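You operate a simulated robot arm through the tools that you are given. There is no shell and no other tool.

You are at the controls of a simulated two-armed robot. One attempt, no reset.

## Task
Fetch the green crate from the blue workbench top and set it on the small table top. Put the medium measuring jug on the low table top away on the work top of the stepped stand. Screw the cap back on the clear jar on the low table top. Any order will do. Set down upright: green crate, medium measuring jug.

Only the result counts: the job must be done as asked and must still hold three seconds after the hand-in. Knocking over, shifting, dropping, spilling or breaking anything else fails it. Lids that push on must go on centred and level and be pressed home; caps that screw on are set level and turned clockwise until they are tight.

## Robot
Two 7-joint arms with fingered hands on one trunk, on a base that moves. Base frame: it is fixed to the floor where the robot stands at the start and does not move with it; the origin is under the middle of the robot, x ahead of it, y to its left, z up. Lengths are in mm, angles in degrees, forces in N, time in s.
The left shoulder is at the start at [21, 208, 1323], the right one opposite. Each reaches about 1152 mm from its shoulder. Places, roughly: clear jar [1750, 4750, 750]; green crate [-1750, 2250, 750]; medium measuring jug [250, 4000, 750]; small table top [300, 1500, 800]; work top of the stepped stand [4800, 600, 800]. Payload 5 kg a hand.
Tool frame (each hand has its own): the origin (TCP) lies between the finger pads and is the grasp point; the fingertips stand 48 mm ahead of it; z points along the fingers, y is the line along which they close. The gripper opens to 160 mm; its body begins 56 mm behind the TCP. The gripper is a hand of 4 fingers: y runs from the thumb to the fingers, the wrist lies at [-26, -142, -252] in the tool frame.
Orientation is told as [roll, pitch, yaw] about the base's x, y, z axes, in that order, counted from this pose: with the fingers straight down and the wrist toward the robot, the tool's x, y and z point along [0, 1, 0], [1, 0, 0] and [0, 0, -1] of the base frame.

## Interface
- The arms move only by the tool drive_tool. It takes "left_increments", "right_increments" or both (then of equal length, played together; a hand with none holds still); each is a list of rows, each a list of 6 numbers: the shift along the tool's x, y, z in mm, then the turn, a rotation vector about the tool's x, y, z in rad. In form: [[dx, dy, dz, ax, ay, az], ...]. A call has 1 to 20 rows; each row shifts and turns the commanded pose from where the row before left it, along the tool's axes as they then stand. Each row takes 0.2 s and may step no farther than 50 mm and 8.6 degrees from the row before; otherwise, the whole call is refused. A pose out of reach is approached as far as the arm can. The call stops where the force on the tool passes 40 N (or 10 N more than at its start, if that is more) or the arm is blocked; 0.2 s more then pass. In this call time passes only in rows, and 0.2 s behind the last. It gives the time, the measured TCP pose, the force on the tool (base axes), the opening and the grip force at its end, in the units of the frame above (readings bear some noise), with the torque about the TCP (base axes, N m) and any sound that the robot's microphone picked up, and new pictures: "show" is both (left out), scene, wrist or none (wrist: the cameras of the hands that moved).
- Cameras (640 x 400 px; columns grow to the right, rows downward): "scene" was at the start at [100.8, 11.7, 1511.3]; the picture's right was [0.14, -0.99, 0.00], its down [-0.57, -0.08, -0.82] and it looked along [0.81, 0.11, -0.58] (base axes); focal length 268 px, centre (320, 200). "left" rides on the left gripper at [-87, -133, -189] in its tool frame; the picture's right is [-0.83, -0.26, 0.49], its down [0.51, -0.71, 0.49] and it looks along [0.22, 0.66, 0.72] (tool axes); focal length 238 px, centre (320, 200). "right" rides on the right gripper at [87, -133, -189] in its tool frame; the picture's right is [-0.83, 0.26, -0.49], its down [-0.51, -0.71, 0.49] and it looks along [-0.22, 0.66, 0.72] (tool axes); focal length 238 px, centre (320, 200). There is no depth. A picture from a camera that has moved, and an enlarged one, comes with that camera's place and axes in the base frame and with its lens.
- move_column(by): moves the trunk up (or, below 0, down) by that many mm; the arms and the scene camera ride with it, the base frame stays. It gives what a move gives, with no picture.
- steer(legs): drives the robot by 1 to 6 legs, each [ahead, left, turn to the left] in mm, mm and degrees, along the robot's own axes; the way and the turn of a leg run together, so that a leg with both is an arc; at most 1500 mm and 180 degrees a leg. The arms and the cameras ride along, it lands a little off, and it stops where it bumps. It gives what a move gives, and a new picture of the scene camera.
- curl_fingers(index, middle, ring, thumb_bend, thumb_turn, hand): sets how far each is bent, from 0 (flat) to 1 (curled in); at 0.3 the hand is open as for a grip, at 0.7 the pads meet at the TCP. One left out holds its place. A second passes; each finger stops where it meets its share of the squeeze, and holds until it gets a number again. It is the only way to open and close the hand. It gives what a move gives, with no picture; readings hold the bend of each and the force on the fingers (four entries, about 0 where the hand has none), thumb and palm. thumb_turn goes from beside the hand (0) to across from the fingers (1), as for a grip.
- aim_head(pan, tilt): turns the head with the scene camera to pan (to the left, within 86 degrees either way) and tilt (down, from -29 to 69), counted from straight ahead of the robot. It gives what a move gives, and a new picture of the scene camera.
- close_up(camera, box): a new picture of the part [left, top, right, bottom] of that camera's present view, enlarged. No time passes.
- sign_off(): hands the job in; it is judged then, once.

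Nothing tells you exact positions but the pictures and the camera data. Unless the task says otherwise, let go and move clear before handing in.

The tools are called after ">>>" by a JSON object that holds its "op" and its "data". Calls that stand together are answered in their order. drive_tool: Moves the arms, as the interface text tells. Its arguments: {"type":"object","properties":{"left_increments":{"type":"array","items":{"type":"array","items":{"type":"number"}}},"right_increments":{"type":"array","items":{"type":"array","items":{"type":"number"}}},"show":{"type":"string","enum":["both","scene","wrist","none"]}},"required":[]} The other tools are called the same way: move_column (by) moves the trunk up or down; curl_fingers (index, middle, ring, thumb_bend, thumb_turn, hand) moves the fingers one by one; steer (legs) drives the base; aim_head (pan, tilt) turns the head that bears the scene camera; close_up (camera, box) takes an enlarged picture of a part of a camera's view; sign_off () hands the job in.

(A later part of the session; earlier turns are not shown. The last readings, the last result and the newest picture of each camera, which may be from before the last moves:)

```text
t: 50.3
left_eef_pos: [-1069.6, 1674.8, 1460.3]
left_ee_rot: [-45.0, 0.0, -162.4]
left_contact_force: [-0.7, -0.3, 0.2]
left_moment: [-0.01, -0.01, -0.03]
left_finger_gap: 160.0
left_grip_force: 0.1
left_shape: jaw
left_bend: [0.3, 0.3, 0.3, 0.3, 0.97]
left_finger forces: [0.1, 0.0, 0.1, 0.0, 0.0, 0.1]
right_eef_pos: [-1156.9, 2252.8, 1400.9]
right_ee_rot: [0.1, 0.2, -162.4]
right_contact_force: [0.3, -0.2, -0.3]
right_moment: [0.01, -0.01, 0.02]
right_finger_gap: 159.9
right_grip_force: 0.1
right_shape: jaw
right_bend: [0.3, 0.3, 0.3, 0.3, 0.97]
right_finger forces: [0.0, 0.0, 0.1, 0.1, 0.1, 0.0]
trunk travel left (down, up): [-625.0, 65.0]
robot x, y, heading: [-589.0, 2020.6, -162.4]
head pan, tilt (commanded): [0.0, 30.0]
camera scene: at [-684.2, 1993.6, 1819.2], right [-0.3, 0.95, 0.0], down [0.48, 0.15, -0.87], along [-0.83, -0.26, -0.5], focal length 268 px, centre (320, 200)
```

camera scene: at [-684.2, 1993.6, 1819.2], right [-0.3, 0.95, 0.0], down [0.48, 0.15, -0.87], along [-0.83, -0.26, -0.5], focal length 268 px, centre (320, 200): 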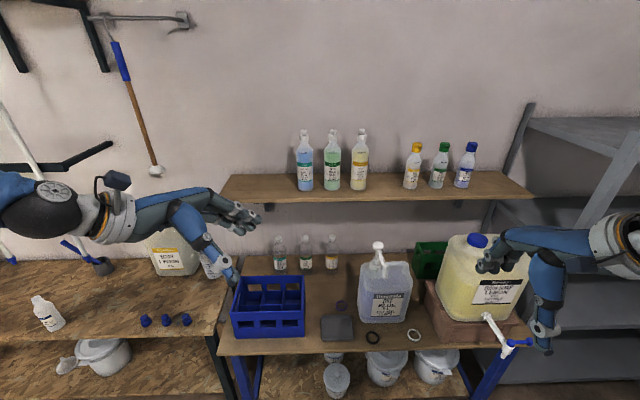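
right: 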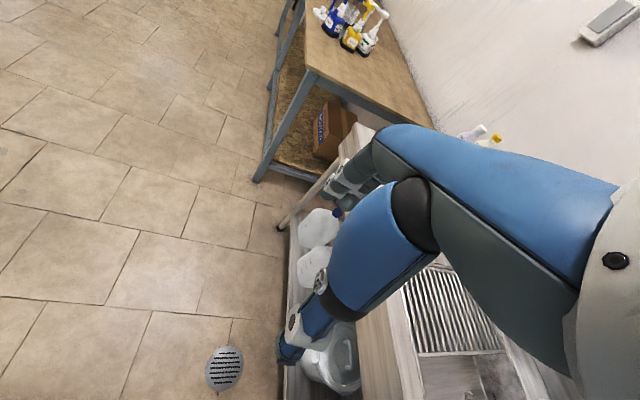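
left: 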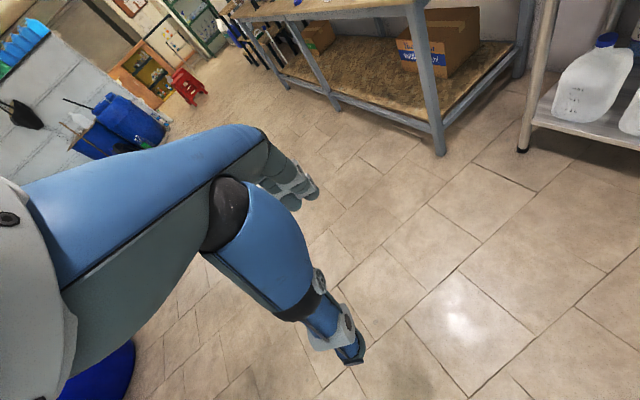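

>>> {"op": "close_up", "data": {"camera": "scene", "box": [330, 225, 458, 305]}}

>>> {"op": "close_up", "data": {"camera": "scene", "box": [200, 280, 328, 360]}}

>>> {"op": "close_up", "data": {"camera": "scene", "box": [440, 300, 568, 380]}}

```text
5.00 times, centred on (394, 265) of scene
camera zoom: at [-684.2, 1993.6, 1819.2], right [-0.3, 0.95, 0.0], down [0.48, 0.15, -0.87], along [-0.83, -0.26, -0.5], focal length 1338 px, centre (-50, -125)
```

zoom: 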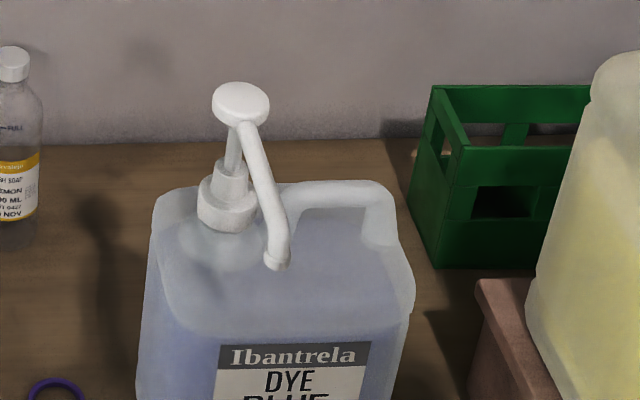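

```text
5.00 times, centred on (264, 320) of scene
camera zoom: at [-684.2, 1993.6, 1819.2], right [-0.3, 0.95, 0.0], down [0.48, 0.15, -0.87], along [-0.83, -0.26, -0.5], focal length 1338 px, centre (600, -400)
```

zoom: 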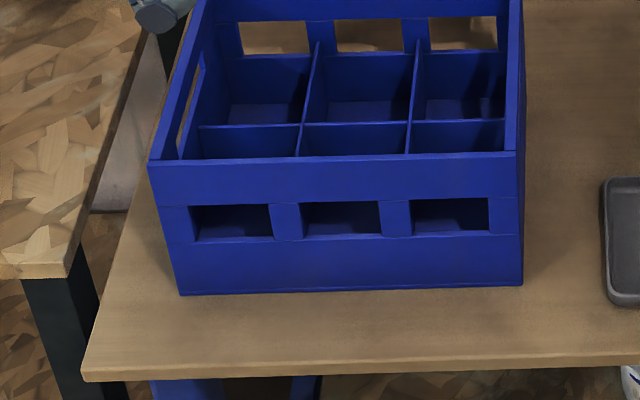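

```text
5.00 times, centred on (504, 340) of scene
camera zoom: at [-684.2, 1993.6, 1819.2], right [-0.3, 0.95, 0.0], down [0.48, 0.15, -0.87], along [-0.83, -0.26, -0.5], focal length 1338 px, centre (-600, -500)
```

zoom: 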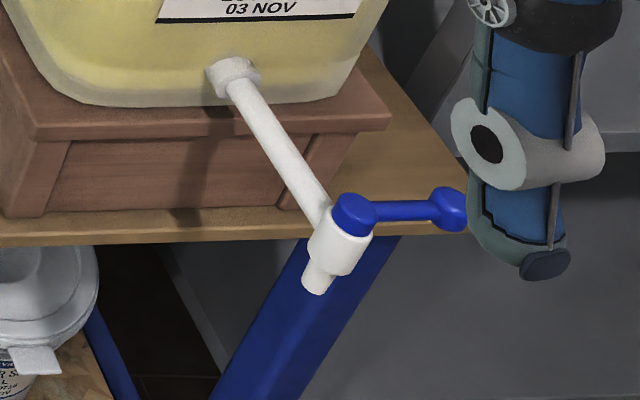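

Triangulating gives the bench top at about z 795. The crate spans roughly 90 mm deep and 160 mm tall, and starts 898 mm along the bench. I'll raise the right hand out of the way, align with the bench and move closer.

>>> {"op": "drive_tool", "data": {"right_increments": [[0, 0, -40, 0, 0, 0], [0, 0, -40, 0, 0, 0], [0, 0, -40, 0, 0, 0], [0, 0, -40, 0, 0, 0]], "show": "none"}}

>>> {"op": "steer", "data": {"legs": [[0, 0, 1.6], [0, -384, 0], [150, 0, 0]]}}

```text
t: 51.3
left_eef_pos: [-1067.1, 1674.2, 1460.1]
left_ee_rot: [-45.1, -0.1, -162.4]
left_contact_force: [1.3, -0.5, 0.4]
left_moment: [0.05, 0.08, 0.03]
left_finger_gap: 159.8
left_grip_force: 0.1
left_shape: jaw
left_bend: [0.3, 0.3, 0.3, 0.3, 0.97]
left_finger forces: [0.0, 0.0, 0.1, 0.0, 0.0, 0.1]
right_eef_pos: [-1153.7, 2252.4, 1560.0]
right_ee_rot: [0.0, -0.1, -162.5]
right_contact_force: [0.9, -0.9, 0.0]
right_moment: [0.02, 0.13, -0.03]
right_finger_gap: 159.8
right_grip_force: 0.1
right_shape: jaw
right_bend: [0.3, 0.3, 0.3, 0.3, 0.97]
right_finger forces: [0.1, 0.0, 0.0, 0.0, 0.1, 0.0]
trunk travel left (down, up): [-625.0, 65.0]
robot x, y, heading: [-589.8, 2026.2, -162.3]
head pan, tilt (commanded): [0.0, 30.0]
```

```text
t: 55.1
left_eef_pos: [-1328.0, 1981.2, 1459.8]
left_ee_rot: [-45.1, -0.1, -161.1]
left_contact_force: [0.0, 0.2, 0.7]
left_moment: [-0.04, 0.08, 0.05]
left_finger_gap: 159.8
left_grip_force: 0.1
left_shape: jaw
left_bend: [0.3, 0.3, 0.3, 0.3, 0.97]
left_finger forces: [0.1, 0.0, 0.0, 0.0, 0.0, 0.0]
right_eef_pos: [-1430.1, 2557.2, 1560.2]
right_ee_rot: [0.0, -0.1, -161.1]
right_contact_force: [0.7, 0.5, 0.8]
right_moment: [-0.03, 0.15, -0.04]
right_finger_gap: 160.1
right_grip_force: 0.1
right_shape: jaw
right_bend: [0.3, 0.3, 0.3, 0.3, 0.97]
right_finger forces: [0.0, 0.0, 0.0, 0.0, 0.0, 0.1]
trunk travel left (down, up): [-625.0, 65.0]
robot x, y, heading: [-859.9, 2339.8, -160.8]
head pan, tilt (commanded): [0.0, 30.0]
camera scene: at [-949.2, 2309.2, 1819.6], right [-0.33, 0.95, 0.0], down [0.47, 0.16, -0.87], along [-0.82, -0.28, -0.5], focal length 268 px, centre (320, 200)
```

scene: 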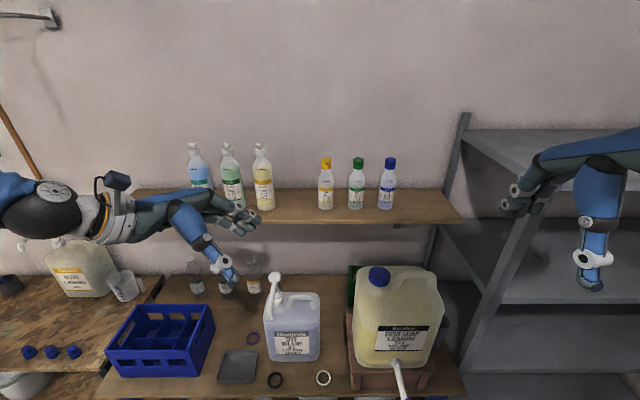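

>>> {"op": "close_up", "data": {"camera": "scene", "box": [240, 240, 464, 380]}}

>>> {"op": "close_up", "data": {"camera": "left", "box": [0, 0, 640, 400]}}

```text
2.86 times, centred on (352, 310) of scene
camera zoom: at [-949.2, 2309.2, 1819.6], right [-0.33, 0.95, 0.0], down [0.47, 0.16, -0.87], along [-0.82, -0.28, -0.5], focal length 764 px, centre (229, -114)
```

zoom: 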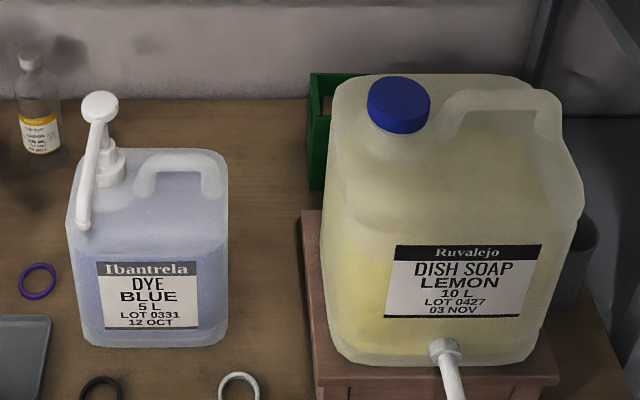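

```text
1.00 times, centred on (320, 200) of left (not enlarged: the box is as wide or as high as the picture)
camera zoom: at [-1177.7, 1955.6, 1654.0], right [-0.06, 0.97, 0.25], down [0.67, 0.22, -0.71], along [-0.74, 0.13, -0.66], focal length 238 px, centre (320, 200)
```

zoom: 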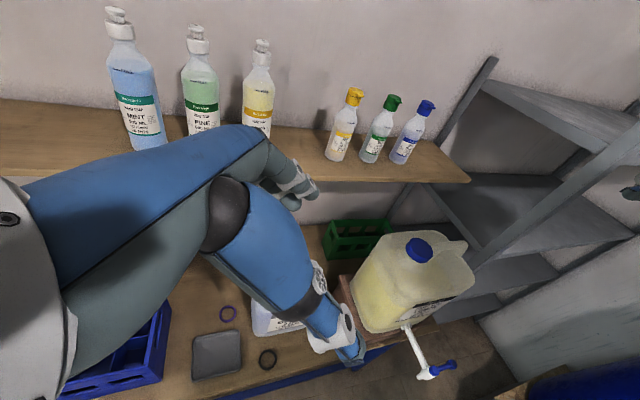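

>>> {"op": "close_up", "data": {"camera": "left", "box": [300, 200, 412, 270]}}

```text
5.71 times, centred on (356, 235) of left
camera zoom: at [-1177.7, 1955.6, 1654.0], right [-0.06, 0.97, 0.25], down [0.67, 0.22, -0.71], along [-0.74, 0.13, -0.66], focal length 1362 px, centre (114, 0)
```

zoom: 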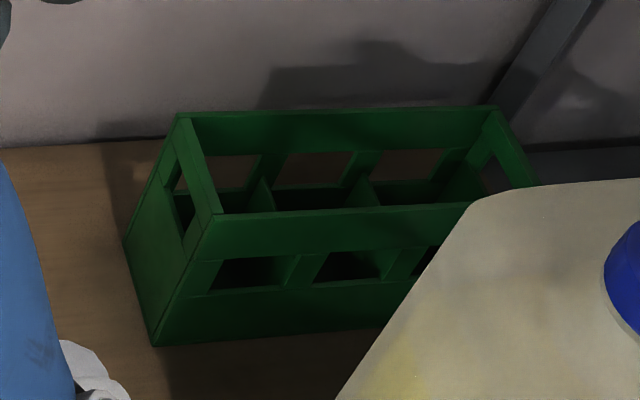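

Now the full crate shows from the wrist camera: three windows, about 285 mm long and 91 mm deep. I'll lower the trunk a bit and creep closer to the bench.

>>> {"op": "move_column", "data": {"by": -90}}

>>> {"op": "steer", "data": {"legs": [[110, 0, 0]]}}

```text
t: 56.3
left_eef_pos: [-1329.2, 1980.9, 1369.8]
left_ee_rot: [-45.1, 0.1, -161.2]
left_contact_force: [-0.9, -0.1, -0.1]
left_moment: [0.01, -0.03, -0.04]
left_finger_gap: 160.1
left_grip_force: 0.2
left_shape: jaw
left_bend: [0.3, 0.3, 0.3, 0.3, 0.97]
left_finger forces: [0.1, 0.0, 0.1, 0.1, 0.1, 0.0]
right_eef_pos: [-1432.0, 2557.1, 1469.5]
right_ee_rot: [0.0, 0.0, -161.2]
right_contact_force: [-0.9, 0.9, -0.6]
right_moment: [0.02, -0.03, 0.03]
right_finger_gap: 160.3
right_grip_force: 0.0
right_shape: jaw
right_bend: [0.3, 0.3, 0.3, 0.3, 0.97]
right_finger forces: [0.0, 0.0, 0.1, 0.1, 0.0, 0.0]
trunk travel left (down, up): [-535.0, 155.0]
robot x, y, heading: [-858.9, 2343.4, -161.0]
head pan, tilt (commanded): [0.0, 30.0]
```

```text
t: 57.5
left_eef_pos: [-1435.8, 1943.4, 1369.7]
left_ee_rot: [-45.1, 0.0, -161.1]
left_contact_force: [-0.7, -0.6, -1.1]
left_moment: [0.01, 0.0, -0.03]
left_finger_gap: 159.8
left_grip_force: 0.0
left_shape: jaw
left_bend: [0.3, 0.3, 0.3, 0.3, 0.97]
left_finger forces: [0.0, 0.1, 0.0, 0.0, 0.0, 0.0]
right_eef_pos: [-1538.5, 2520.8, 1469.2]
right_ee_rot: [0.0, 0.0, -161.1]
right_contact_force: [-0.4, -0.4, -0.3]
right_moment: [0.02, -0.06, 0.02]
right_finger_gap: 160.0
right_grip_force: 0.1
right_shape: jaw
right_bend: [0.3, 0.3, 0.3, 0.3, 0.97]
right_finger forces: [0.1, 0.1, 0.0, 0.0, 0.1, 0.0]
trunk travel left (down, up): [-535.0, 155.0]
robot x, y, heading: [-965.4, 2307.1, -161.1]
head pan, tilt (commanded): [0.0, 30.0]
camera scene: at [-1058.0, 2272.0, 1729.3], right [-0.33, 0.95, 0.0], down [0.47, 0.16, -0.87], along [-0.82, -0.28, -0.5], focal length 268 px, centre (320, 200)
```

scene: 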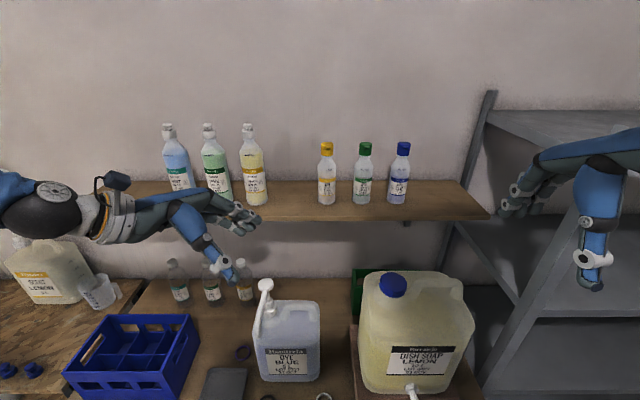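

I'm at about 437 mm from the bench front, aligned with it. Next the left hand goes left of the pump, then down to entry height.

>>> {"op": "drive_tool", "data": {"left_increments": [[29.4, 0, -29.4, 0, 0, 0], [29.4, 0, -29.4, 0, 0, 0], [34.8, 0, 34.8, 0, 0, 0], [34.8, 0, 34.8, 0, 0, 0], [34.8, 0, 34.8, 0, 0, 0], [34.8, 0, 34.8, 0, 0, 0], [34.8, 0, 34.8, 0, 0, 0], [34.8, 0, 34.8, 0, 0, 0]]}}

```text
t: 59.5
left_eef_pos: [-1451.6, 1848.4, 1140.1]
left_ee_rot: [-45.2, -6.4, -161.0]
left_contact_force: [-1.9, -1.7, 4.2]
left_moment: [-0.3, -0.36, -0.26]
left_finger_gap: 160.0
left_grip_force: 0.1
left_shape: jaw
left_bend: [0.3, 0.3, 0.3, 0.3, 0.97]
left_finger forces: [0.0, 0.1, 0.0, 0.1, 0.1, 0.0]
right_eef_pos: [-1536.1, 2517.7, 1470.9]
right_ee_rot: [-0.2, 0.1, -161.1]
right_contact_force: [0.9, -1.5, 1.4]
right_moment: [0.1, 0.15, -0.05]
right_finger_gap: 160.0
right_grip_force: 0.1
right_shape: jaw
right_bend: [0.3, 0.3, 0.3, 0.3, 0.97]
right_finger forces: [0.0, 0.1, 0.0, 0.0, 0.0, 0.0]
trunk travel left (down, up): [-535.0, 155.0]
robot x, y, heading: [-964.1, 2305.3, -161.2]
head pan, tilt (commanded): [0.0, 30.0]
stopped in row 8 (left hand): the arm was blocked; the commanded pose is now the measured one
camera scene: at [-1055.3, 2269.8, 1729.7], right [-0.33, 0.95, 0.0], down [0.47, 0.16, -0.87], along [-0.82, -0.28, -0.5], focal length 268 px, centre (320, 200)
camera left: at [-1283.5, 1829.5, 1316.6], right [-0.03, 0.98, 0.22], down [0.59, 0.19, -0.78], along [-0.8, 0.1, -0.59], focal length 238 px, centre (320, 200)
```

scene: 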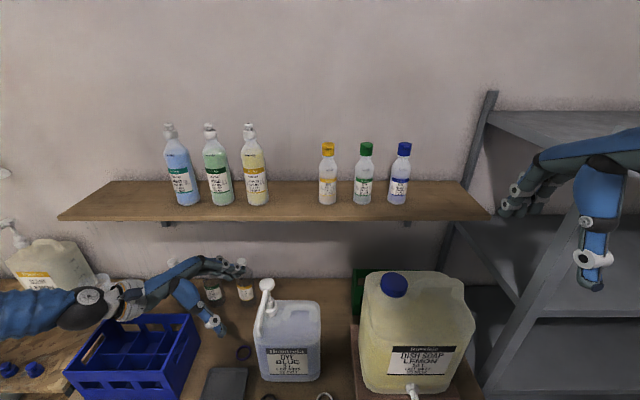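
left: 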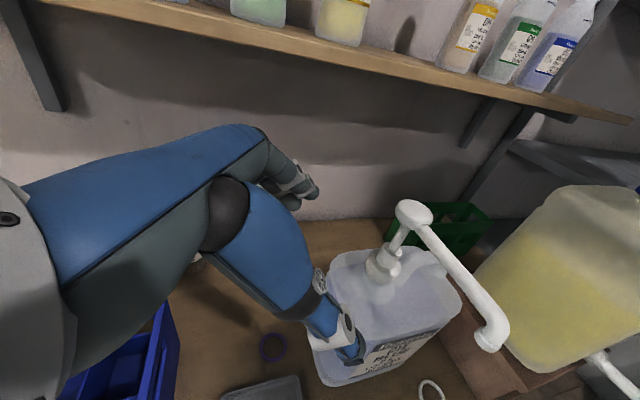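

The arm was blocked with almost no force at the hand. I need to see what the elbow or forearm is touching.

>>> {"op": "aim_head", "data": {"pan": 45, "tilt": 30}}

>>> {"op": "aim_head", "data": {"pan": 75, "tilt": 40}}

```text
t: 60.6
left_eef_pos: [-1448.5, 1850.8, 1134.5]
left_ee_rot: [-45.0, -5.9, -161.0]
left_contact_force: [-0.6, 0.4, -0.1]
left_moment: [-0.01, -0.02, 0.03]
left_finger_gap: 159.9
left_grip_force: 0.0
left_shape: jaw
left_bend: [0.3, 0.3, 0.3, 0.3, 0.97]
left_finger forces: [0.1, 0.0, 0.0, 0.0, 0.0, 0.0]
right_eef_pos: [-1536.8, 2519.6, 1469.5]
right_ee_rot: [0.0, 0.0, -160.9]
right_contact_force: [0.8, 0.3, 0.5]
right_moment: [0.02, 0.02, -0.04]
right_finger_gap: 159.9
right_grip_force: 0.1
right_shape: jaw
right_bend: [0.3, 0.3, 0.3, 0.3, 0.97]
right_finger forces: [0.0, 0.1, 0.0, 0.1, 0.1, 0.1]
trunk travel left (down, up): [-535.0, 155.0]
robot x, y, heading: [-965.6, 2306.9, -160.8]
head pan, tilt (commanded): [45.0, 30.0]
camera scene: at [-1011.3, 2220.0, 1729.3], right [-0.9, 0.44, 0.0], down [0.22, 0.45, -0.87], along [-0.38, -0.78, -0.5], focal length 268 px, centre (320, 200)
```

scene: 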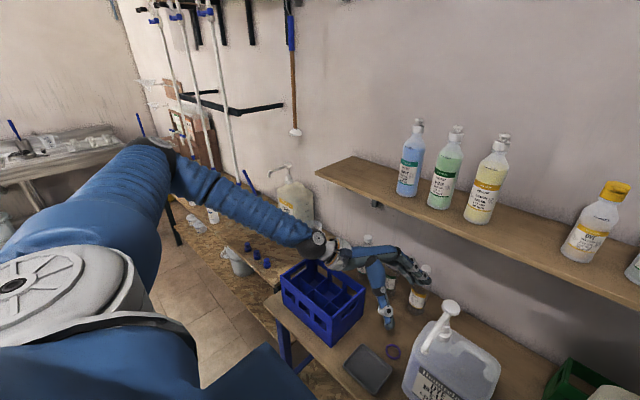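

```text
t: 61.6
left_eef_pos: [-1449.2, 1850.1, 1134.4]
left_ee_rot: [-45.1, -5.7, -161.1]
left_contact_force: [-0.1, -1.8, -0.5]
left_moment: [0.02, -0.01, 0.02]
left_finger_gap: 159.8
left_grip_force: 0.0
left_shape: jaw
left_bend: [0.3, 0.3, 0.3, 0.3, 0.97]
left_finger forces: [0.0, 0.1, 0.1, 0.0, 0.0, 0.1]
right_eef_pos: [-1537.6, 2520.4, 1468.7]
right_ee_rot: [0.1, 0.0, -161.1]
right_contact_force: [0.4, -0.1, 1.2]
right_moment: [-0.03, 0.03, 0.0]
right_finger_gap: 160.0
right_grip_force: 0.0
right_shape: jaw
right_bend: [0.3, 0.3, 0.3, 0.3, 0.97]
right_finger forces: [0.0, 0.0, 0.0, 0.0, 0.0, 0.0]
trunk travel left (down, up): [-535.0, 155.0]
robot x, y, heading: [-965.7, 2303.7, -161.1]
head pan, tilt (commanded): [75.0, 40.0]
camera scene: at [-966.1, 2216.5, 1714.0], right [-1.0, -0.07, 0.0], down [-0.04, 0.64, -0.77], along [0.05, -0.76, -0.64], focal length 268 px, centre (320, 200)
```

scene: 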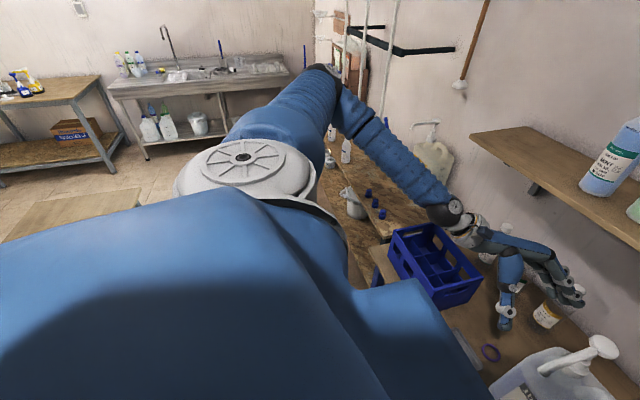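

Nothing appears to touch the arm, so it may be a joint limit. I'll restore the hand's orientation with a small move to test.

>>> {"op": "drive_tool", "data": {"left_increments": [[0, 0, 0, 0.05, 0, 0.0], [0, 0, 0, 0.05, 0, 0.0]], "show": "none"}}

```text
t: 62.2
left_eef_pos: [-1448.7, 1850.3, 1132.9]
left_ee_rot: [-44.7, -1.7, -165.3]
left_contact_force: [0.2, 0.4, -0.5]
left_moment: [0.02, -0.02, -0.01]
left_finger_gap: 159.8
left_grip_force: 0.1
left_shape: jaw
left_bend: [0.3, 0.3, 0.3, 0.3, 0.97]
left_finger forces: [0.1, 0.0, 0.0, 0.1, 0.0, 0.0]
right_eef_pos: [-1538.9, 2518.9, 1468.9]
right_ee_rot: [0.1, 0.0, -161.0]
right_contact_force: [0.1, 0.4, 0.2]
right_moment: [0.01, -0.01, 0.0]
right_finger_gap: 160.1
right_grip_force: 0.0
right_shape: jaw
right_bend: [0.3, 0.3, 0.3, 0.3, 0.97]
right_finger forces: [0.1, 0.0, 0.1, 0.0, 0.1, 0.0]
trunk travel left (down, up): [-535.0, 155.0]
robot x, y, heading: [-964.3, 2304.4, -160.9]
head pan, tilt (commanded): [75.0, 40.0]
```

>>> {"op": "drive_tool", "data": {"left_increments": [[0, 0, 0, -0.032, 0, -0.074], [14, 0, 14, 0, 0, 0], [14, 0, 14, 0, 0, 0], [14, 0, 14, 0, 0, 0]], "show": "none"}}

```text
t: 63.2
left_eef_pos: [-1450.2, 1851.3, 1074.5]
left_ee_rot: [-44.9, -0.1, -160.8]
left_contact_force: [-1.2, -0.6, 2.0]
left_moment: [-0.05, -0.07, -0.07]
left_finger_gap: 159.9
left_grip_force: 0.1
left_shape: jaw
left_bend: [0.3, 0.3, 0.3, 0.3, 0.97]
left_finger forces: [0.1, 0.0, 0.1, 0.1, 0.0, 0.0]
right_eef_pos: [-1538.2, 2519.5, 1470.0]
right_ee_rot: [0.0, 0.0, -161.1]
right_contact_force: [0.6, 0.5, -0.6]
right_moment: [0.01, -0.01, 0.0]
right_finger_gap: 160.0
right_grip_force: 0.0
right_shape: jaw
right_bend: [0.3, 0.3, 0.3, 0.3, 0.97]
right_finger forces: [0.0, 0.0, 0.0, 0.0, 0.1, 0.0]
trunk travel left (down, up): [-535.0, 155.0]
robot x, y, heading: [-963.1, 2306.0, -161.1]
head pan, tilt (commanded): [75.0, 40.0]
```

The hand is now at entry height with the right orientation. I'll move forward under the shelf in steps.

>>> {"op": "aim_head", "data": {"pan": 15, "tilt": 35}}

>>> {"op": "drive_tool", "data": {"left_increments": [[0, 40, 0, 0, 0, 0], [0, 40, 0, 0, 0, 0], [0, 40, 0, 0, 0, 0]]}}

```text
t: 64.5
left_eef_pos: [-1448.8, 1850.9, 1073.9]
left_ee_rot: [-44.8, -0.1, -160.9]
left_contact_force: [0.3, 0.0, -0.1]
left_moment: [-0.03, 0.01, -0.06]
left_finger_gap: 160.1
left_grip_force: 0.0
left_shape: jaw
left_bend: [0.3, 0.3, 0.3, 0.3, 0.97]
left_finger forces: [0.0, 0.0, 0.0, 0.0, 0.0, 0.0]
right_eef_pos: [-1537.2, 2519.7, 1468.8]
right_ee_rot: [0.1, 0.0, -160.9]
right_contact_force: [0.7, 0.1, 0.0]
right_moment: [-0.01, 0.0, -0.01]
right_finger_gap: 159.9
right_grip_force: 0.1
right_shape: jaw
right_bend: [0.3, 0.3, 0.3, 0.3, 0.97]
right_finger forces: [0.0, 0.0, 0.1, 0.0, 0.0, 0.0]
trunk travel left (down, up): [-535.0, 155.0]
robot x, y, heading: [-966.3, 2302.8, -161.0]
head pan, tilt (commanded): [15.0, 35.0]
camera scene: at [-1045.0, 2252.1, 1721.5], right [-0.56, 0.83, 0.0], down [0.48, 0.32, -0.82], along [-0.68, -0.46, -0.57], focal length 268 px, centre (320, 200)
```

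scene: 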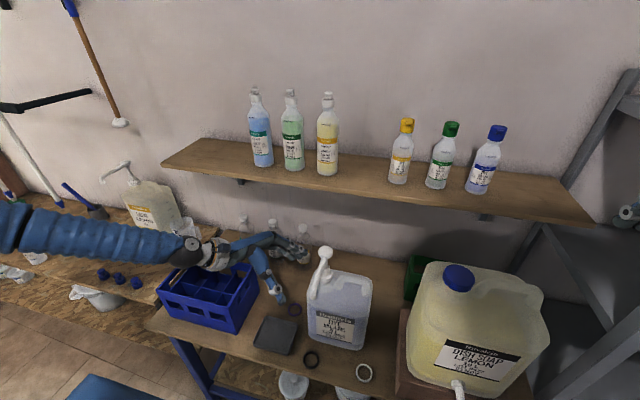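

```text
t: 65.3
left_eef_pos: [-1564.5, 1812.5, 1075.1]
left_ee_rot: [-44.8, -0.1, -161.0]
left_contact_force: [0.5, -0.7, -2.2]
left_moment: [0.14, 0.08, -0.01]
left_finger_gap: 160.4
left_grip_force: 0.0
left_shape: jaw
left_bend: [0.3, 0.3, 0.3, 0.3, 0.97]
left_finger forces: [0.1, 0.0, 0.0, 0.0, 0.0, 0.0]
right_eef_pos: [-1539.6, 2519.8, 1468.7]
right_ee_rot: [0.1, 0.1, -161.0]
right_contact_force: [-0.6, 0.2, -1.2]
right_moment: [-0.05, -0.1, 0.04]
right_finger_gap: 160.2
right_grip_force: 0.1
right_shape: jaw
right_bend: [0.3, 0.3, 0.3, 0.3, 0.97]
right_finger forces: [0.0, 0.0, 0.1, 0.0, 0.0, 0.0]
trunk travel left (down, up): [-535.0, 155.0]
robot x, y, heading: [-968.4, 2307.6, -160.8]
head pan, tilt (commanded): [15.0, 35.0]
camera scene: at [-1046.7, 2252.4, 1721.4], right [-0.56, 0.83, 0.0], down [0.48, 0.32, -0.82], along [-0.68, -0.46, -0.57], focal length 268 px, centre (320, 200)
camera left: at [-1415.3, 1787.9, 1268.9], right [-0.06, 0.97, 0.24], down [0.67, 0.22, -0.7], along [-0.74, 0.12, -0.67], focal length 238 px, centre (320, 200)
```

scene: 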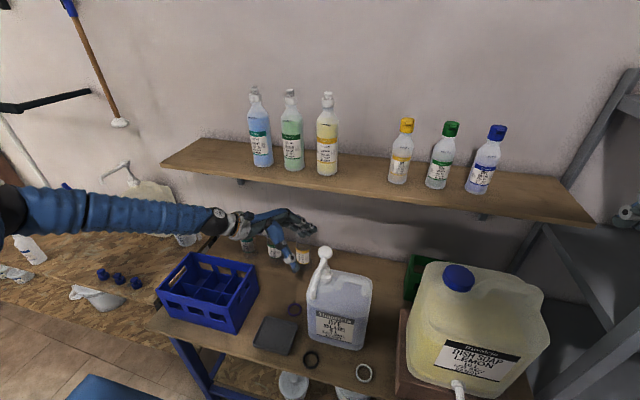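
left: 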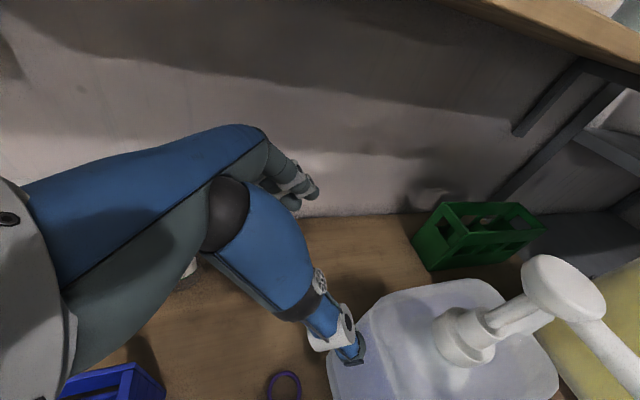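

>>> {"op": "drive_tool", "data": {"left_increments": [[0, 38, 0, 0, 0, 0], [0, 38, 0, 0, 0, 0], [0, 38, 0, 0, 0, 0]]}}

```text
t: 66.1
left_eef_pos: [-1671.2, 1774.5, 1073.2]
left_ee_rot: [-44.7, 0.0, -160.9]
left_contact_force: [0.3, -0.8, -1.3]
left_moment: [0.14, 0.07, 0.07]
left_finger_gap: 160.1
left_grip_force: 0.1
left_shape: jaw
left_bend: [0.3, 0.3, 0.3, 0.3, 0.97]
left_finger forces: [0.0, 0.0, 0.1, 0.0, 0.0, 0.0]
right_eef_pos: [-1538.9, 2519.6, 1469.2]
right_ee_rot: [0.1, 0.1, -161.0]
right_contact_force: [-0.3, -0.2, -0.6]
right_moment: [-0.05, -0.02, 0.01]
right_finger_gap: 160.0
right_grip_force: 0.0
right_shape: jaw
right_bend: [0.3, 0.3, 0.3, 0.3, 0.97]
right_finger forces: [0.0, 0.0, 0.0, 0.1, 0.0, 0.0]
trunk travel left (down, up): [-535.0, 155.0]
robot x, y, heading: [-966.0, 2309.1, -161.2]
head pan, tilt (commanded): [15.0, 35.0]
camera scene: at [-1046.2, 2252.6, 1721.5], right [-0.56, 0.83, 0.0], down [0.48, 0.32, -0.82], along [-0.68, -0.46, -0.57], focal length 268 px, centre (320, 200)
camera left: at [-1521.7, 1750.4, 1268.4], right [-0.06, 0.97, 0.24], down [0.67, 0.22, -0.7], along [-0.74, 0.12, -0.67], focal length 238 px, centre (320, 200)
```

scene: 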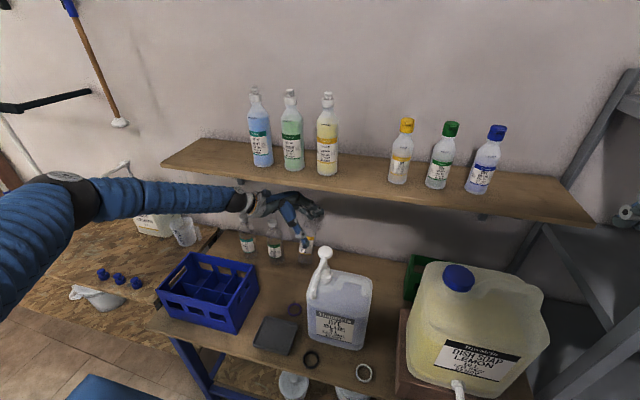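
left: 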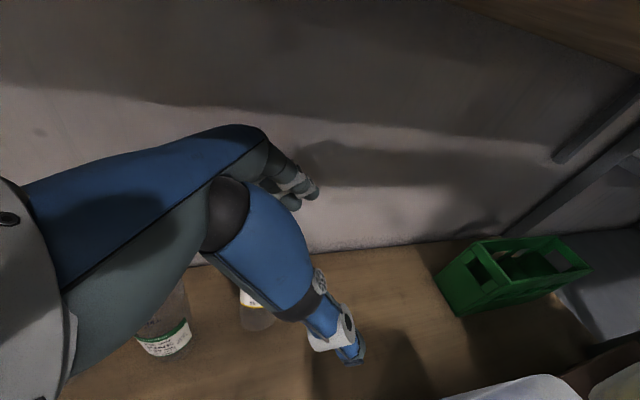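

Clear so far. Now I slide the hand along the bench behind the pump canister toward the crate.

>>> {"op": "drive_tool", "data": {"left_increments": [[-30, 0, 30, 0, 0, 0], [-30, 0, 30, 0, 0, 0], [-30, 0, 30, 0, 0, 0], [-30, 0, 30, 0, 0, 0]]}}

```text
t: 67.1
left_eef_pos: [-1726.4, 1935.4, 1071.1]
left_ee_rot: [-44.7, 0.0, -160.7]
left_contact_force: [-0.7, -2.0, -0.5]
left_moment: [0.16, -0.01, -0.1]
left_finger_gap: 160.1
left_grip_force: 0.0
left_shape: jaw
left_bend: [0.3, 0.3, 0.3, 0.3, 0.97]
left_finger forces: [0.0, 0.1, 0.0, 0.0, 0.0, 0.1]
right_eef_pos: [-1539.8, 2522.6, 1468.1]
right_ee_rot: [0.2, 0.1, -161.0]
right_contact_force: [-0.4, 1.6, -0.1]
right_moment: [-0.17, -0.07, 0.01]
right_finger_gap: 160.0
right_grip_force: 0.0
right_shape: jaw
right_bend: [0.3, 0.3, 0.3, 0.3, 0.97]
right_finger forces: [0.0, 0.0, 0.0, 0.0, 0.0, 0.0]
trunk travel left (down, up): [-535.0, 155.0]
robot x, y, heading: [-966.3, 2307.6, -160.8]
head pan, tilt (commanded): [15.0, 35.0]
camera scene: at [-1047.0, 2255.2, 1721.5], right [-0.56, 0.83, 0.0], down [0.48, 0.32, -0.82], along [-0.68, -0.46, -0.57], focal length 268 px, centre (320, 200)
camera left: at [-1578.3, 1913.1, 1265.1], right [-0.06, 0.97, 0.24], down [0.67, 0.22, -0.71], along [-0.74, 0.12, -0.67], focal length 238 px, centre (320, 200)
```

scene: 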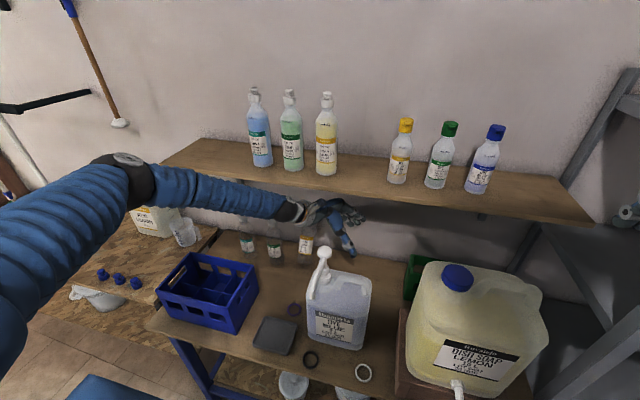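
left: 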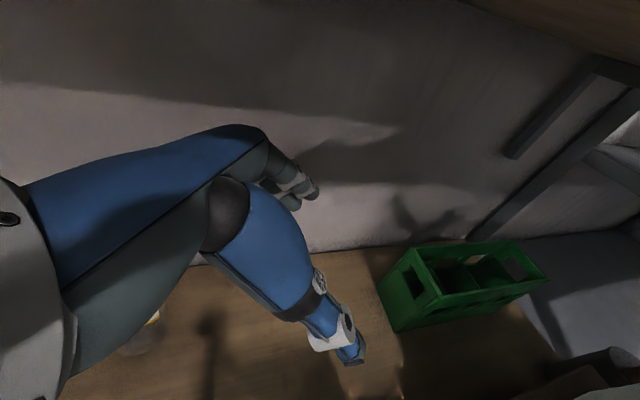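

>>> {"op": "close_up", "data": {"camera": "left", "box": [368, 225, 560, 345]}}

```text
3.33 times, centred on (464, 285) of left
camera zoom: at [-1578.3, 1913.1, 1265.1], right [-0.06, 0.97, 0.24], down [0.67, 0.22, -0.71], along [-0.74, 0.12, -0.67], focal length 794 px, centre (-160, -83)
```

zoom: 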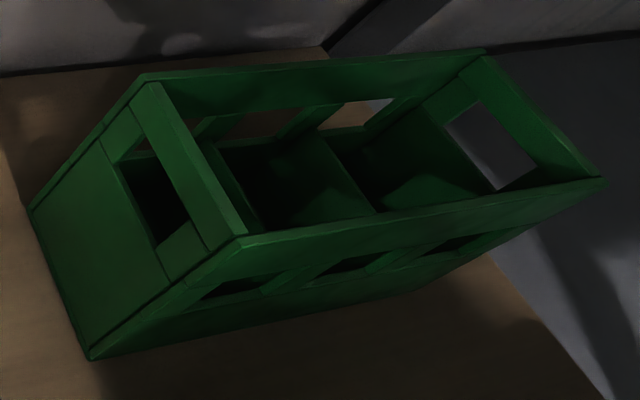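

I now have a precise fix on the crate: 900–1171 mm along the bench, 356–450 mm deep, top at z≈954, and rotated about −2°. I'll continue the slide and match its yaw.

>>> {"op": "drive_tool", "data": {"left_increments": [[-27.9, 0, 26.4, 0.0247, 0, 0.0247], [-27.9, 0, 26.4, 0, 0, 0], [-27.9, 0, 26.4, 0, 0, 0], [-27.9, 0, 26.4, 0, 0, 0], [-27.9, 0, 26.4, 0, 0, 0]]}}

```text
t: 68.3
left_eef_pos: [-1785.9, 2119.3, 1077.1]
left_ee_rot: [-44.7, -0.1, -162.7]
left_contact_force: [-0.9, -1.9, -0.6]
left_moment: [0.12, -0.04, -0.11]
left_finger_gap: 160.2
left_grip_force: 0.1
left_shape: jaw
left_bend: [0.3, 0.3, 0.3, 0.3, 0.97]
left_finger forces: [0.1, 0.0, 0.1, 0.0, 0.1, 0.1]
right_eef_pos: [-1540.2, 2522.5, 1468.1]
right_ee_rot: [0.0, 0.0, -161.0]
right_contact_force: [-0.8, 1.2, -1.0]
right_moment: [-0.15, -0.02, 0.01]
right_finger_gap: 160.0
right_grip_force: 0.1
right_shape: jaw
right_bend: [0.3, 0.3, 0.3, 0.3, 0.97]
right_finger forces: [0.0, 0.0, 0.0, 0.0, 0.0, 0.0]
trunk travel left (down, up): [-535.0, 155.0]
robot x, y, heading: [-960.4, 2306.5, -161.0]
head pan, tilt (commanded): [15.0, 35.0]
camera scene: at [-1046.0, 2254.9, 1721.6], right [-0.56, 0.83, 0.0], down [0.48, 0.32, -0.82], along [-0.68, -0.46, -0.57], focal length 268 px, centre (320, 200)
camera left: at [-1637.8, 2090.7, 1270.8], right [-0.03, 0.97, 0.24], down [0.68, 0.19, -0.71], along [-0.73, 0.14, -0.67], focal length 238 px, centre (320, 200)
```

scene: 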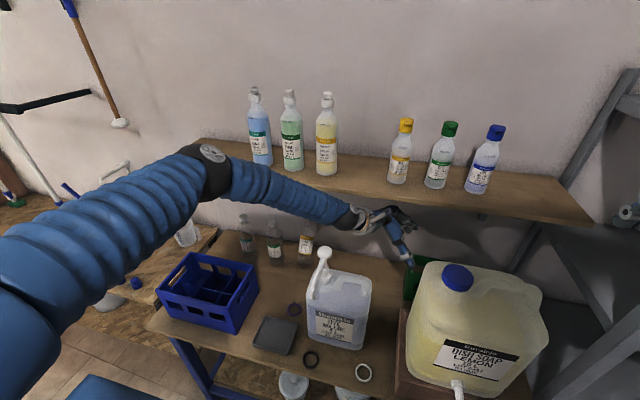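
left: 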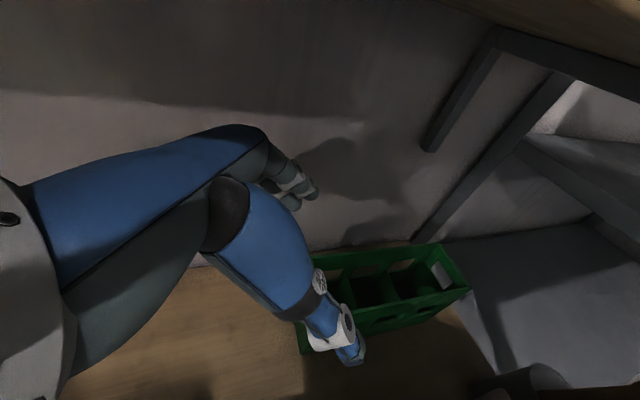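

>>> {"op": "drive_tool", "data": {"left_increments": [[0.5, 2, 30, 0, 0, 0], [0.5, 2, 30, 0, 0, 0], [0.5, 2, 30, 0, 0, 0]]}}

>>> {"op": "close_up", "data": {"camera": "left", "box": [200, 150, 520, 350]}}

>>> {"op": "close_up", "data": {"camera": "scene", "box": [300, 180, 460, 280]}}

```text
t: 69.1
left_eef_pos: [-1811.4, 2174.3, 1014.2]
left_ee_rot: [-44.8, 0.0, -162.8]
left_contact_force: [-1.3, -1.4, 0.8]
left_moment: [0.03, -0.06, -0.17]
left_finger_gap: 159.9
left_grip_force: 0.0
left_shape: jaw
left_bend: [0.3, 0.3, 0.3, 0.3, 0.97]
left_finger forces: [0.0, 0.0, 0.1, 0.0, 0.0, 0.0]
right_eef_pos: [-1539.0, 2519.2, 1468.6]
right_ee_rot: [0.0, 0.0, -161.0]
right_contact_force: [0.0, 0.1, -0.5]
right_moment: [-0.02, 0.02, -0.01]
right_finger_gap: 160.0
right_grip_force: 0.1
right_shape: jaw
right_bend: [0.3, 0.3, 0.3, 0.3, 0.97]
right_finger forces: [0.1, 0.0, 0.0, 0.0, 0.0, 0.1]
trunk travel left (down, up): [-535.0, 155.0]
robot x, y, heading: [-965.9, 2302.9, -160.9]
head pan, tilt (commanded): [15.0, 35.0]
camera scene: at [-1045.7, 2252.3, 1721.5], right [-0.56, 0.83, 0.0], down [0.48, 0.32, -0.82], along [-0.68, -0.46, -0.57], focal length 268 px, centre (320, 200)
camera left: at [-1662.5, 2145.9, 1207.8], right [-0.03, 0.97, 0.24], down [0.68, 0.2, -0.71], along [-0.73, 0.14, -0.67], focal length 238 px, centre (320, 200)
```

scene: 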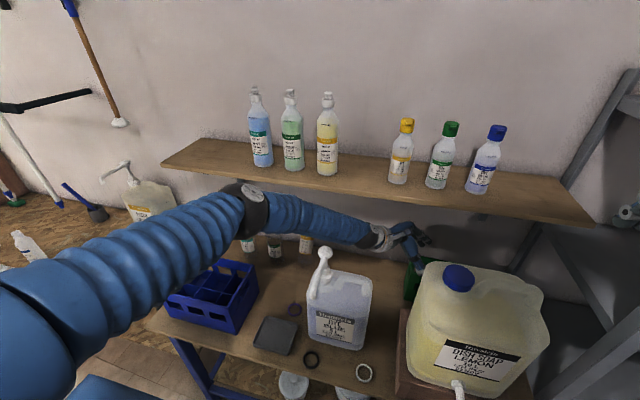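
left: 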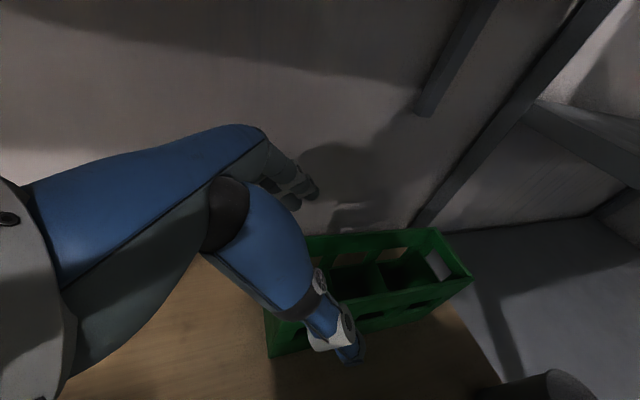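

```text
2.00 times, centred on (360, 250) of left
camera zoom: at [-1662.5, 2145.9, 1207.8], right [-0.03, 0.97, 0.24], down [0.68, 0.2, -0.71], along [-0.73, 0.14, -0.67], focal length 477 px, centre (240, 100)
```

zoom: 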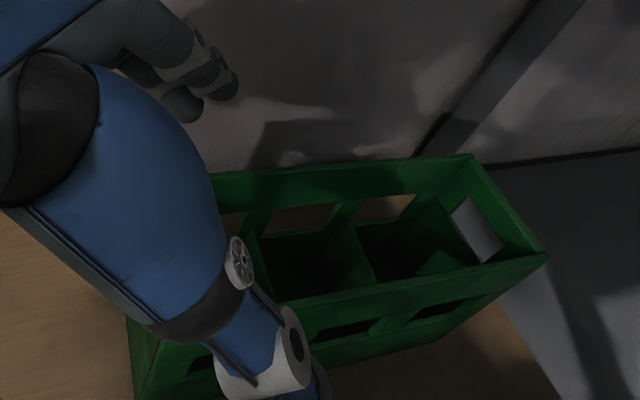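

```text
4.00 times, centred on (380, 230) of scene
camera zoom: at [-1045.7, 2252.3, 1721.5], right [-0.56, 0.83, 0.0], down [0.48, 0.32, -0.82], along [-0.68, -0.46, -0.57], focal length 1070 px, centre (80, 80)
```

zoom: 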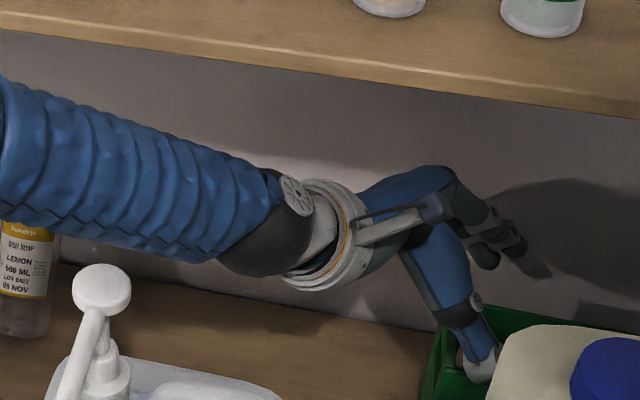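

>>> {"op": "drive_tool", "data": {"left_increments": [[0, 0, 25, 0, 0, 0], [0, 0, 25, 0, 0, 0], [0, 0, 15, 0, 0, 0]]}}

>>> {"op": "close_up", "data": {"camera": "left", "box": [200, 150, 520, 350]}}

>>> {"op": "close_up", "data": {"camera": "scene", "box": [340, 200, 468, 280]}}

```text
t: 69.9
left_eef_pos: [-1822.5, 2218.7, 967.5]
left_ee_rot: [-44.8, -0.2, -162.9]
left_contact_force: [-0.4, 0.0, 0.0]
left_moment: [-0.02, 0.0, -0.05]
left_finger_gap: 159.9
left_grip_force: 0.0
left_shape: jaw
left_bend: [0.3, 0.3, 0.3, 0.3, 0.97]
left_finger forces: [0.0, 0.1, 0.1, 0.0, 0.0, 0.0]
right_eef_pos: [-1539.2, 2519.3, 1468.9]
right_ee_rot: [-0.1, 0.0, -161.0]
right_contact_force: [0.6, -0.6, -0.6]
right_moment: [-0.04, 0.01, 0.0]
right_finger_gap: 160.1
right_grip_force: 0.1
right_shape: jaw
right_bend: [0.3, 0.3, 0.3, 0.3, 0.97]
right_finger forces: [0.0, 0.0, 0.1, 0.0, 0.1, 0.0]
trunk travel left (down, up): [-535.0, 155.0]
robot x, y, heading: [-963.3, 2308.1, -161.1]
head pan, tilt (commanded): [15.0, 35.0]
camera scene: at [-1045.3, 2252.8, 1721.5], right [-0.56, 0.83, 0.0], down [0.48, 0.32, -0.82], along [-0.68, -0.46, -0.57], focal length 268 px, centre (320, 200)
camera left: at [-1674.8, 2190.3, 1160.7], right [-0.03, 0.97, 0.24], down [0.68, 0.2, -0.71], along [-0.73, 0.15, -0.67], focal length 238 px, centre (320, 200)
```

scene: 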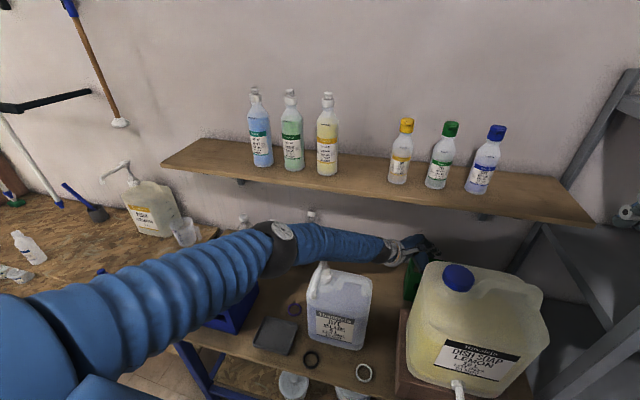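
left: 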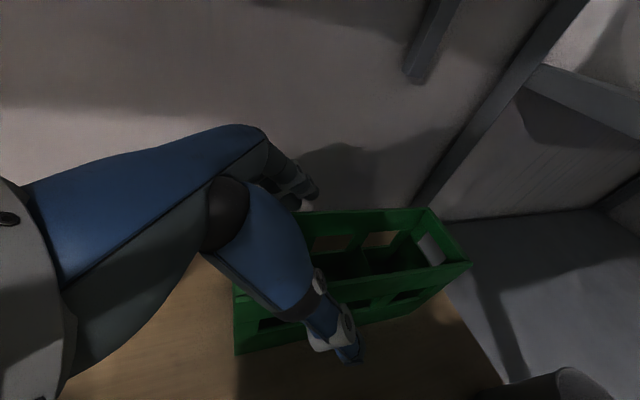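

```text
2.00 times, centred on (360, 250) of left
camera zoom: at [-1674.8, 2190.3, 1160.7], right [-0.03, 0.97, 0.24], down [0.68, 0.2, -0.71], along [-0.73, 0.15, -0.67], focal length 477 px, centre (240, 100)
```

zoom: 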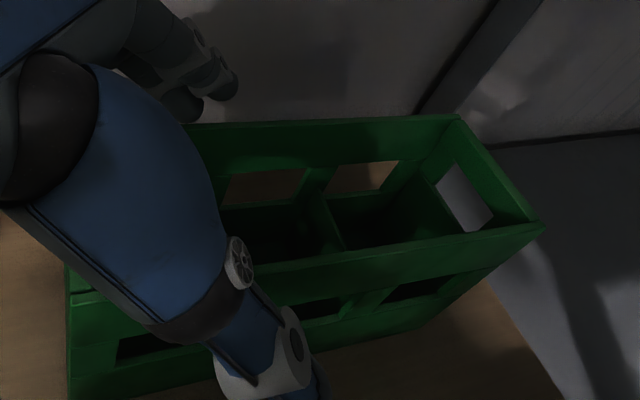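

```text
5.00 times, centred on (404, 240) of scene
camera zoom: at [-1045.3, 2252.8, 1721.5], right [-0.56, 0.83, 0.0], down [0.48, 0.32, -0.82], along [-0.68, -0.46, -0.57], focal length 1338 px, centre (-100, 0)
```

zoom: 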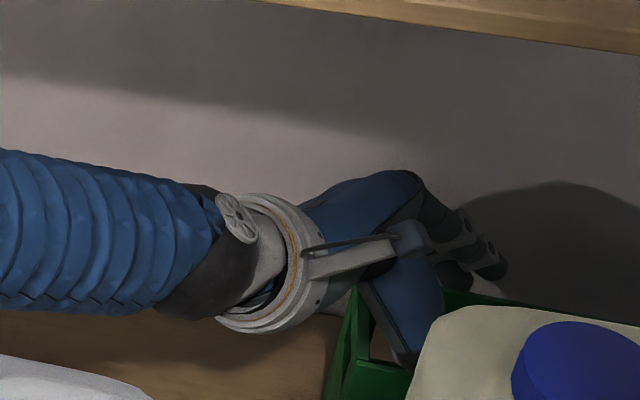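

The thumb is in front of the front rail and the fingers are behind the back rail. I'll go a little deeper while watching the force.

>>> {"op": "drive_tool", "data": {"left_increments": [[0, 1, 12, 0, 0, 0], [0, 1, 11, 0, 0, 0]]}}

>>> {"op": "close_up", "data": {"camera": "left", "box": [200, 150, 520, 350]}}

```text
t: 70.5
left_eef_pos: [-1830.0, 2234.0, 951.9]
left_ee_rot: [-44.7, -0.2, -162.9]
left_contact_force: [-0.6, -0.6, 0.6]
left_moment: [0.01, -0.03, 0.0]
left_finger_gap: 159.7
left_grip_force: 0.1
left_shape: jaw
left_bend: [0.3, 0.3, 0.3, 0.3, 0.97]
left_finger forces: [0.0, 0.0, 0.0, 0.1, 0.0, 0.0]
right_eef_pos: [-1538.2, 2520.4, 1468.6]
right_ee_rot: [0.3, 0.0, -161.1]
right_contact_force: [0.1, 0.7, 0.7]
right_moment: [-0.03, 0.02, -0.01]
right_finger_gap: 160.3
right_grip_force: 0.1
right_shape: jaw
right_bend: [0.3, 0.3, 0.3, 0.3, 0.97]
right_finger forces: [0.0, 0.1, 0.0, 0.1, 0.1, 0.0]
trunk travel left (down, up): [-535.0, 155.0]
robot x, y, heading: [-965.0, 2305.1, -160.8]
head pan, tilt (commanded): [15.0, 35.0]
camera scene: at [-1045.4, 2253.5, 1721.6], right [-0.56, 0.83, 0.0], down [0.48, 0.32, -0.82], along [-0.68, -0.46, -0.57], focal length 268 px, centre (320, 200)
camera left: at [-1681.9, 2206.2, 1144.6], right [-0.03, 0.97, 0.24], down [0.68, 0.19, -0.71], along [-0.73, 0.14, -0.67], focal length 238 px, centre (320, 200)
```

scene: 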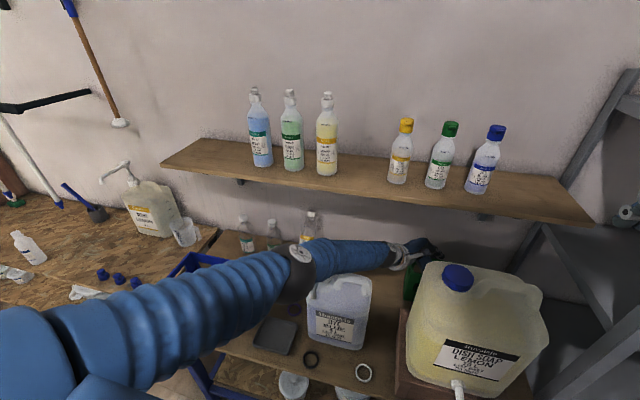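
left: 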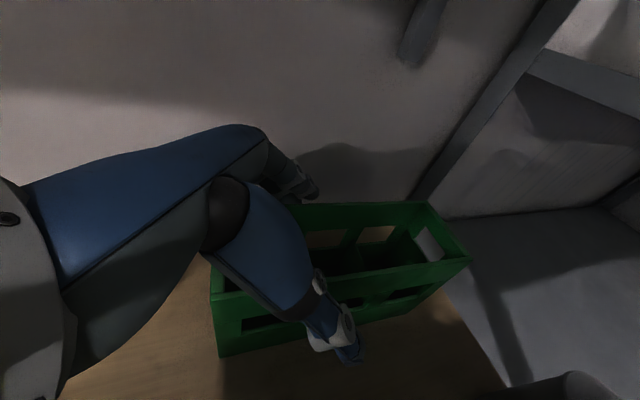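

```text
2.00 times, centred on (360, 250) of left
camera zoom: at [-1681.9, 2206.2, 1144.6], right [-0.03, 0.97, 0.24], down [0.68, 0.19, -0.71], along [-0.73, 0.14, -0.67], focal length 477 px, centre (240, 100)
```

zoom: 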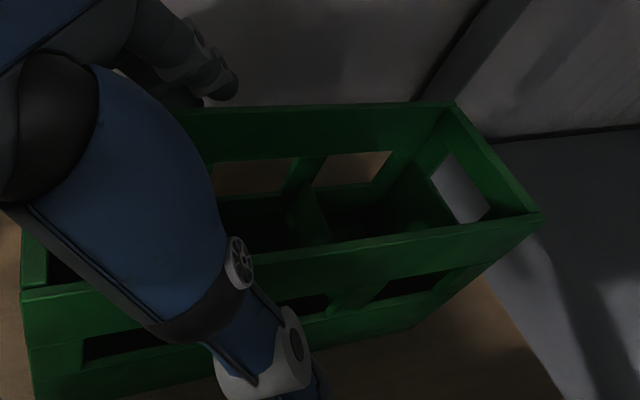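

>>> {"op": "drive_tool", "data": {"left_increments": [[0, 0, 6, 0, 0, 0], [0, 0, 6, 0, 0, 0]], "show": "none"}}

```text
t: 71.1
left_eef_pos: [-1826.7, 2240.2, 941.4]
left_ee_rot: [-44.9, 0.0, -162.8]
left_contact_force: [-1.1, -2.6, 2.7]
left_moment: [-0.2, -0.06, -0.13]
left_finger_gap: 159.9
left_grip_force: 0.0
left_shape: jaw
left_bend: [0.3, 0.3, 0.3, 0.3, 0.97]
left_finger forces: [0.0, 0.1, 2.1, 0.0, 0.0, 0.0]
left hand out of reach, approached as far as the arm can: row 2
right_eef_pos: [-1537.2, 2518.9, 1469.9]
right_ee_rot: [0.0, -0.1, -161.1]
right_contact_force: [0.5, 0.1, 0.5]
right_moment: [0.05, 0.04, -0.01]
right_finger_gap: 160.2
right_grip_force: 0.1
right_shape: jaw
right_bend: [0.3, 0.3, 0.3, 0.3, 0.97]
right_finger forces: [0.0, 0.0, 0.1, 0.0, 0.1, 0.0]
trunk travel left (down, up): [-535.0, 155.0]
robot x, y, heading: [-965.8, 2307.7, -161.2]
head pan, tilt (commanded): [15.0, 35.0]
```

>>> {"op": "close_up", "data": {"camera": "left", "box": [230, 130, 390, 230]}}

>>> {"op": "close_up", "data": {"camera": "scene", "box": [370, 210, 466, 270]}}

```text
4.00 times, centred on (310, 180) of left
camera zoom: at [-1678.1, 2211.6, 1135.6], right [-0.03, 0.97, 0.24], down [0.68, 0.2, -0.71], along [-0.73, 0.14, -0.66], focal length 953 px, centre (360, 280)
```

zoom: 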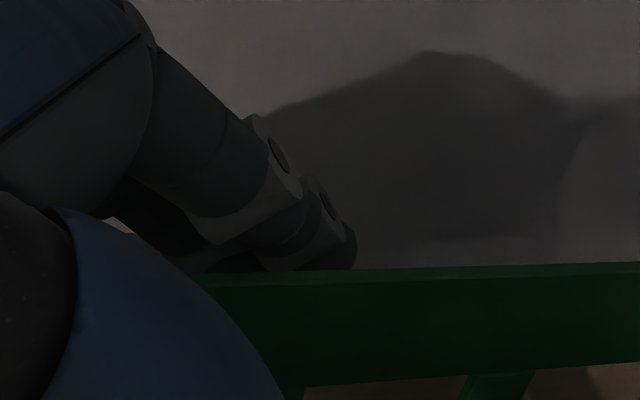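

```text
6.67 times, centred on (418, 240) of scene
camera zoom: at [-1044.1, 2251.6, 1721.8], right [-0.56, 0.83, 0.0], down [0.47, 0.32, -0.82], along [-0.68, -0.46, -0.57], focal length 1784 px, centre (-333, -67)
```

zoom: 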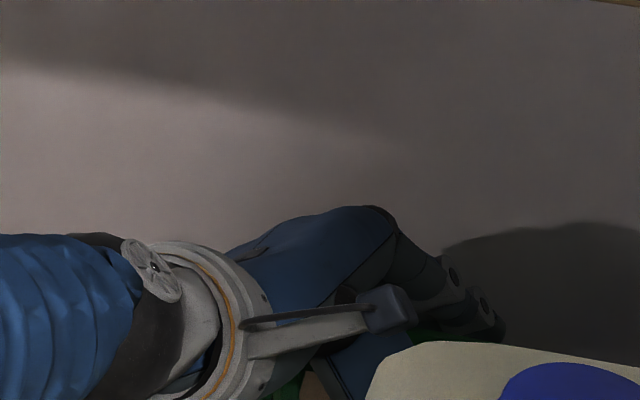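

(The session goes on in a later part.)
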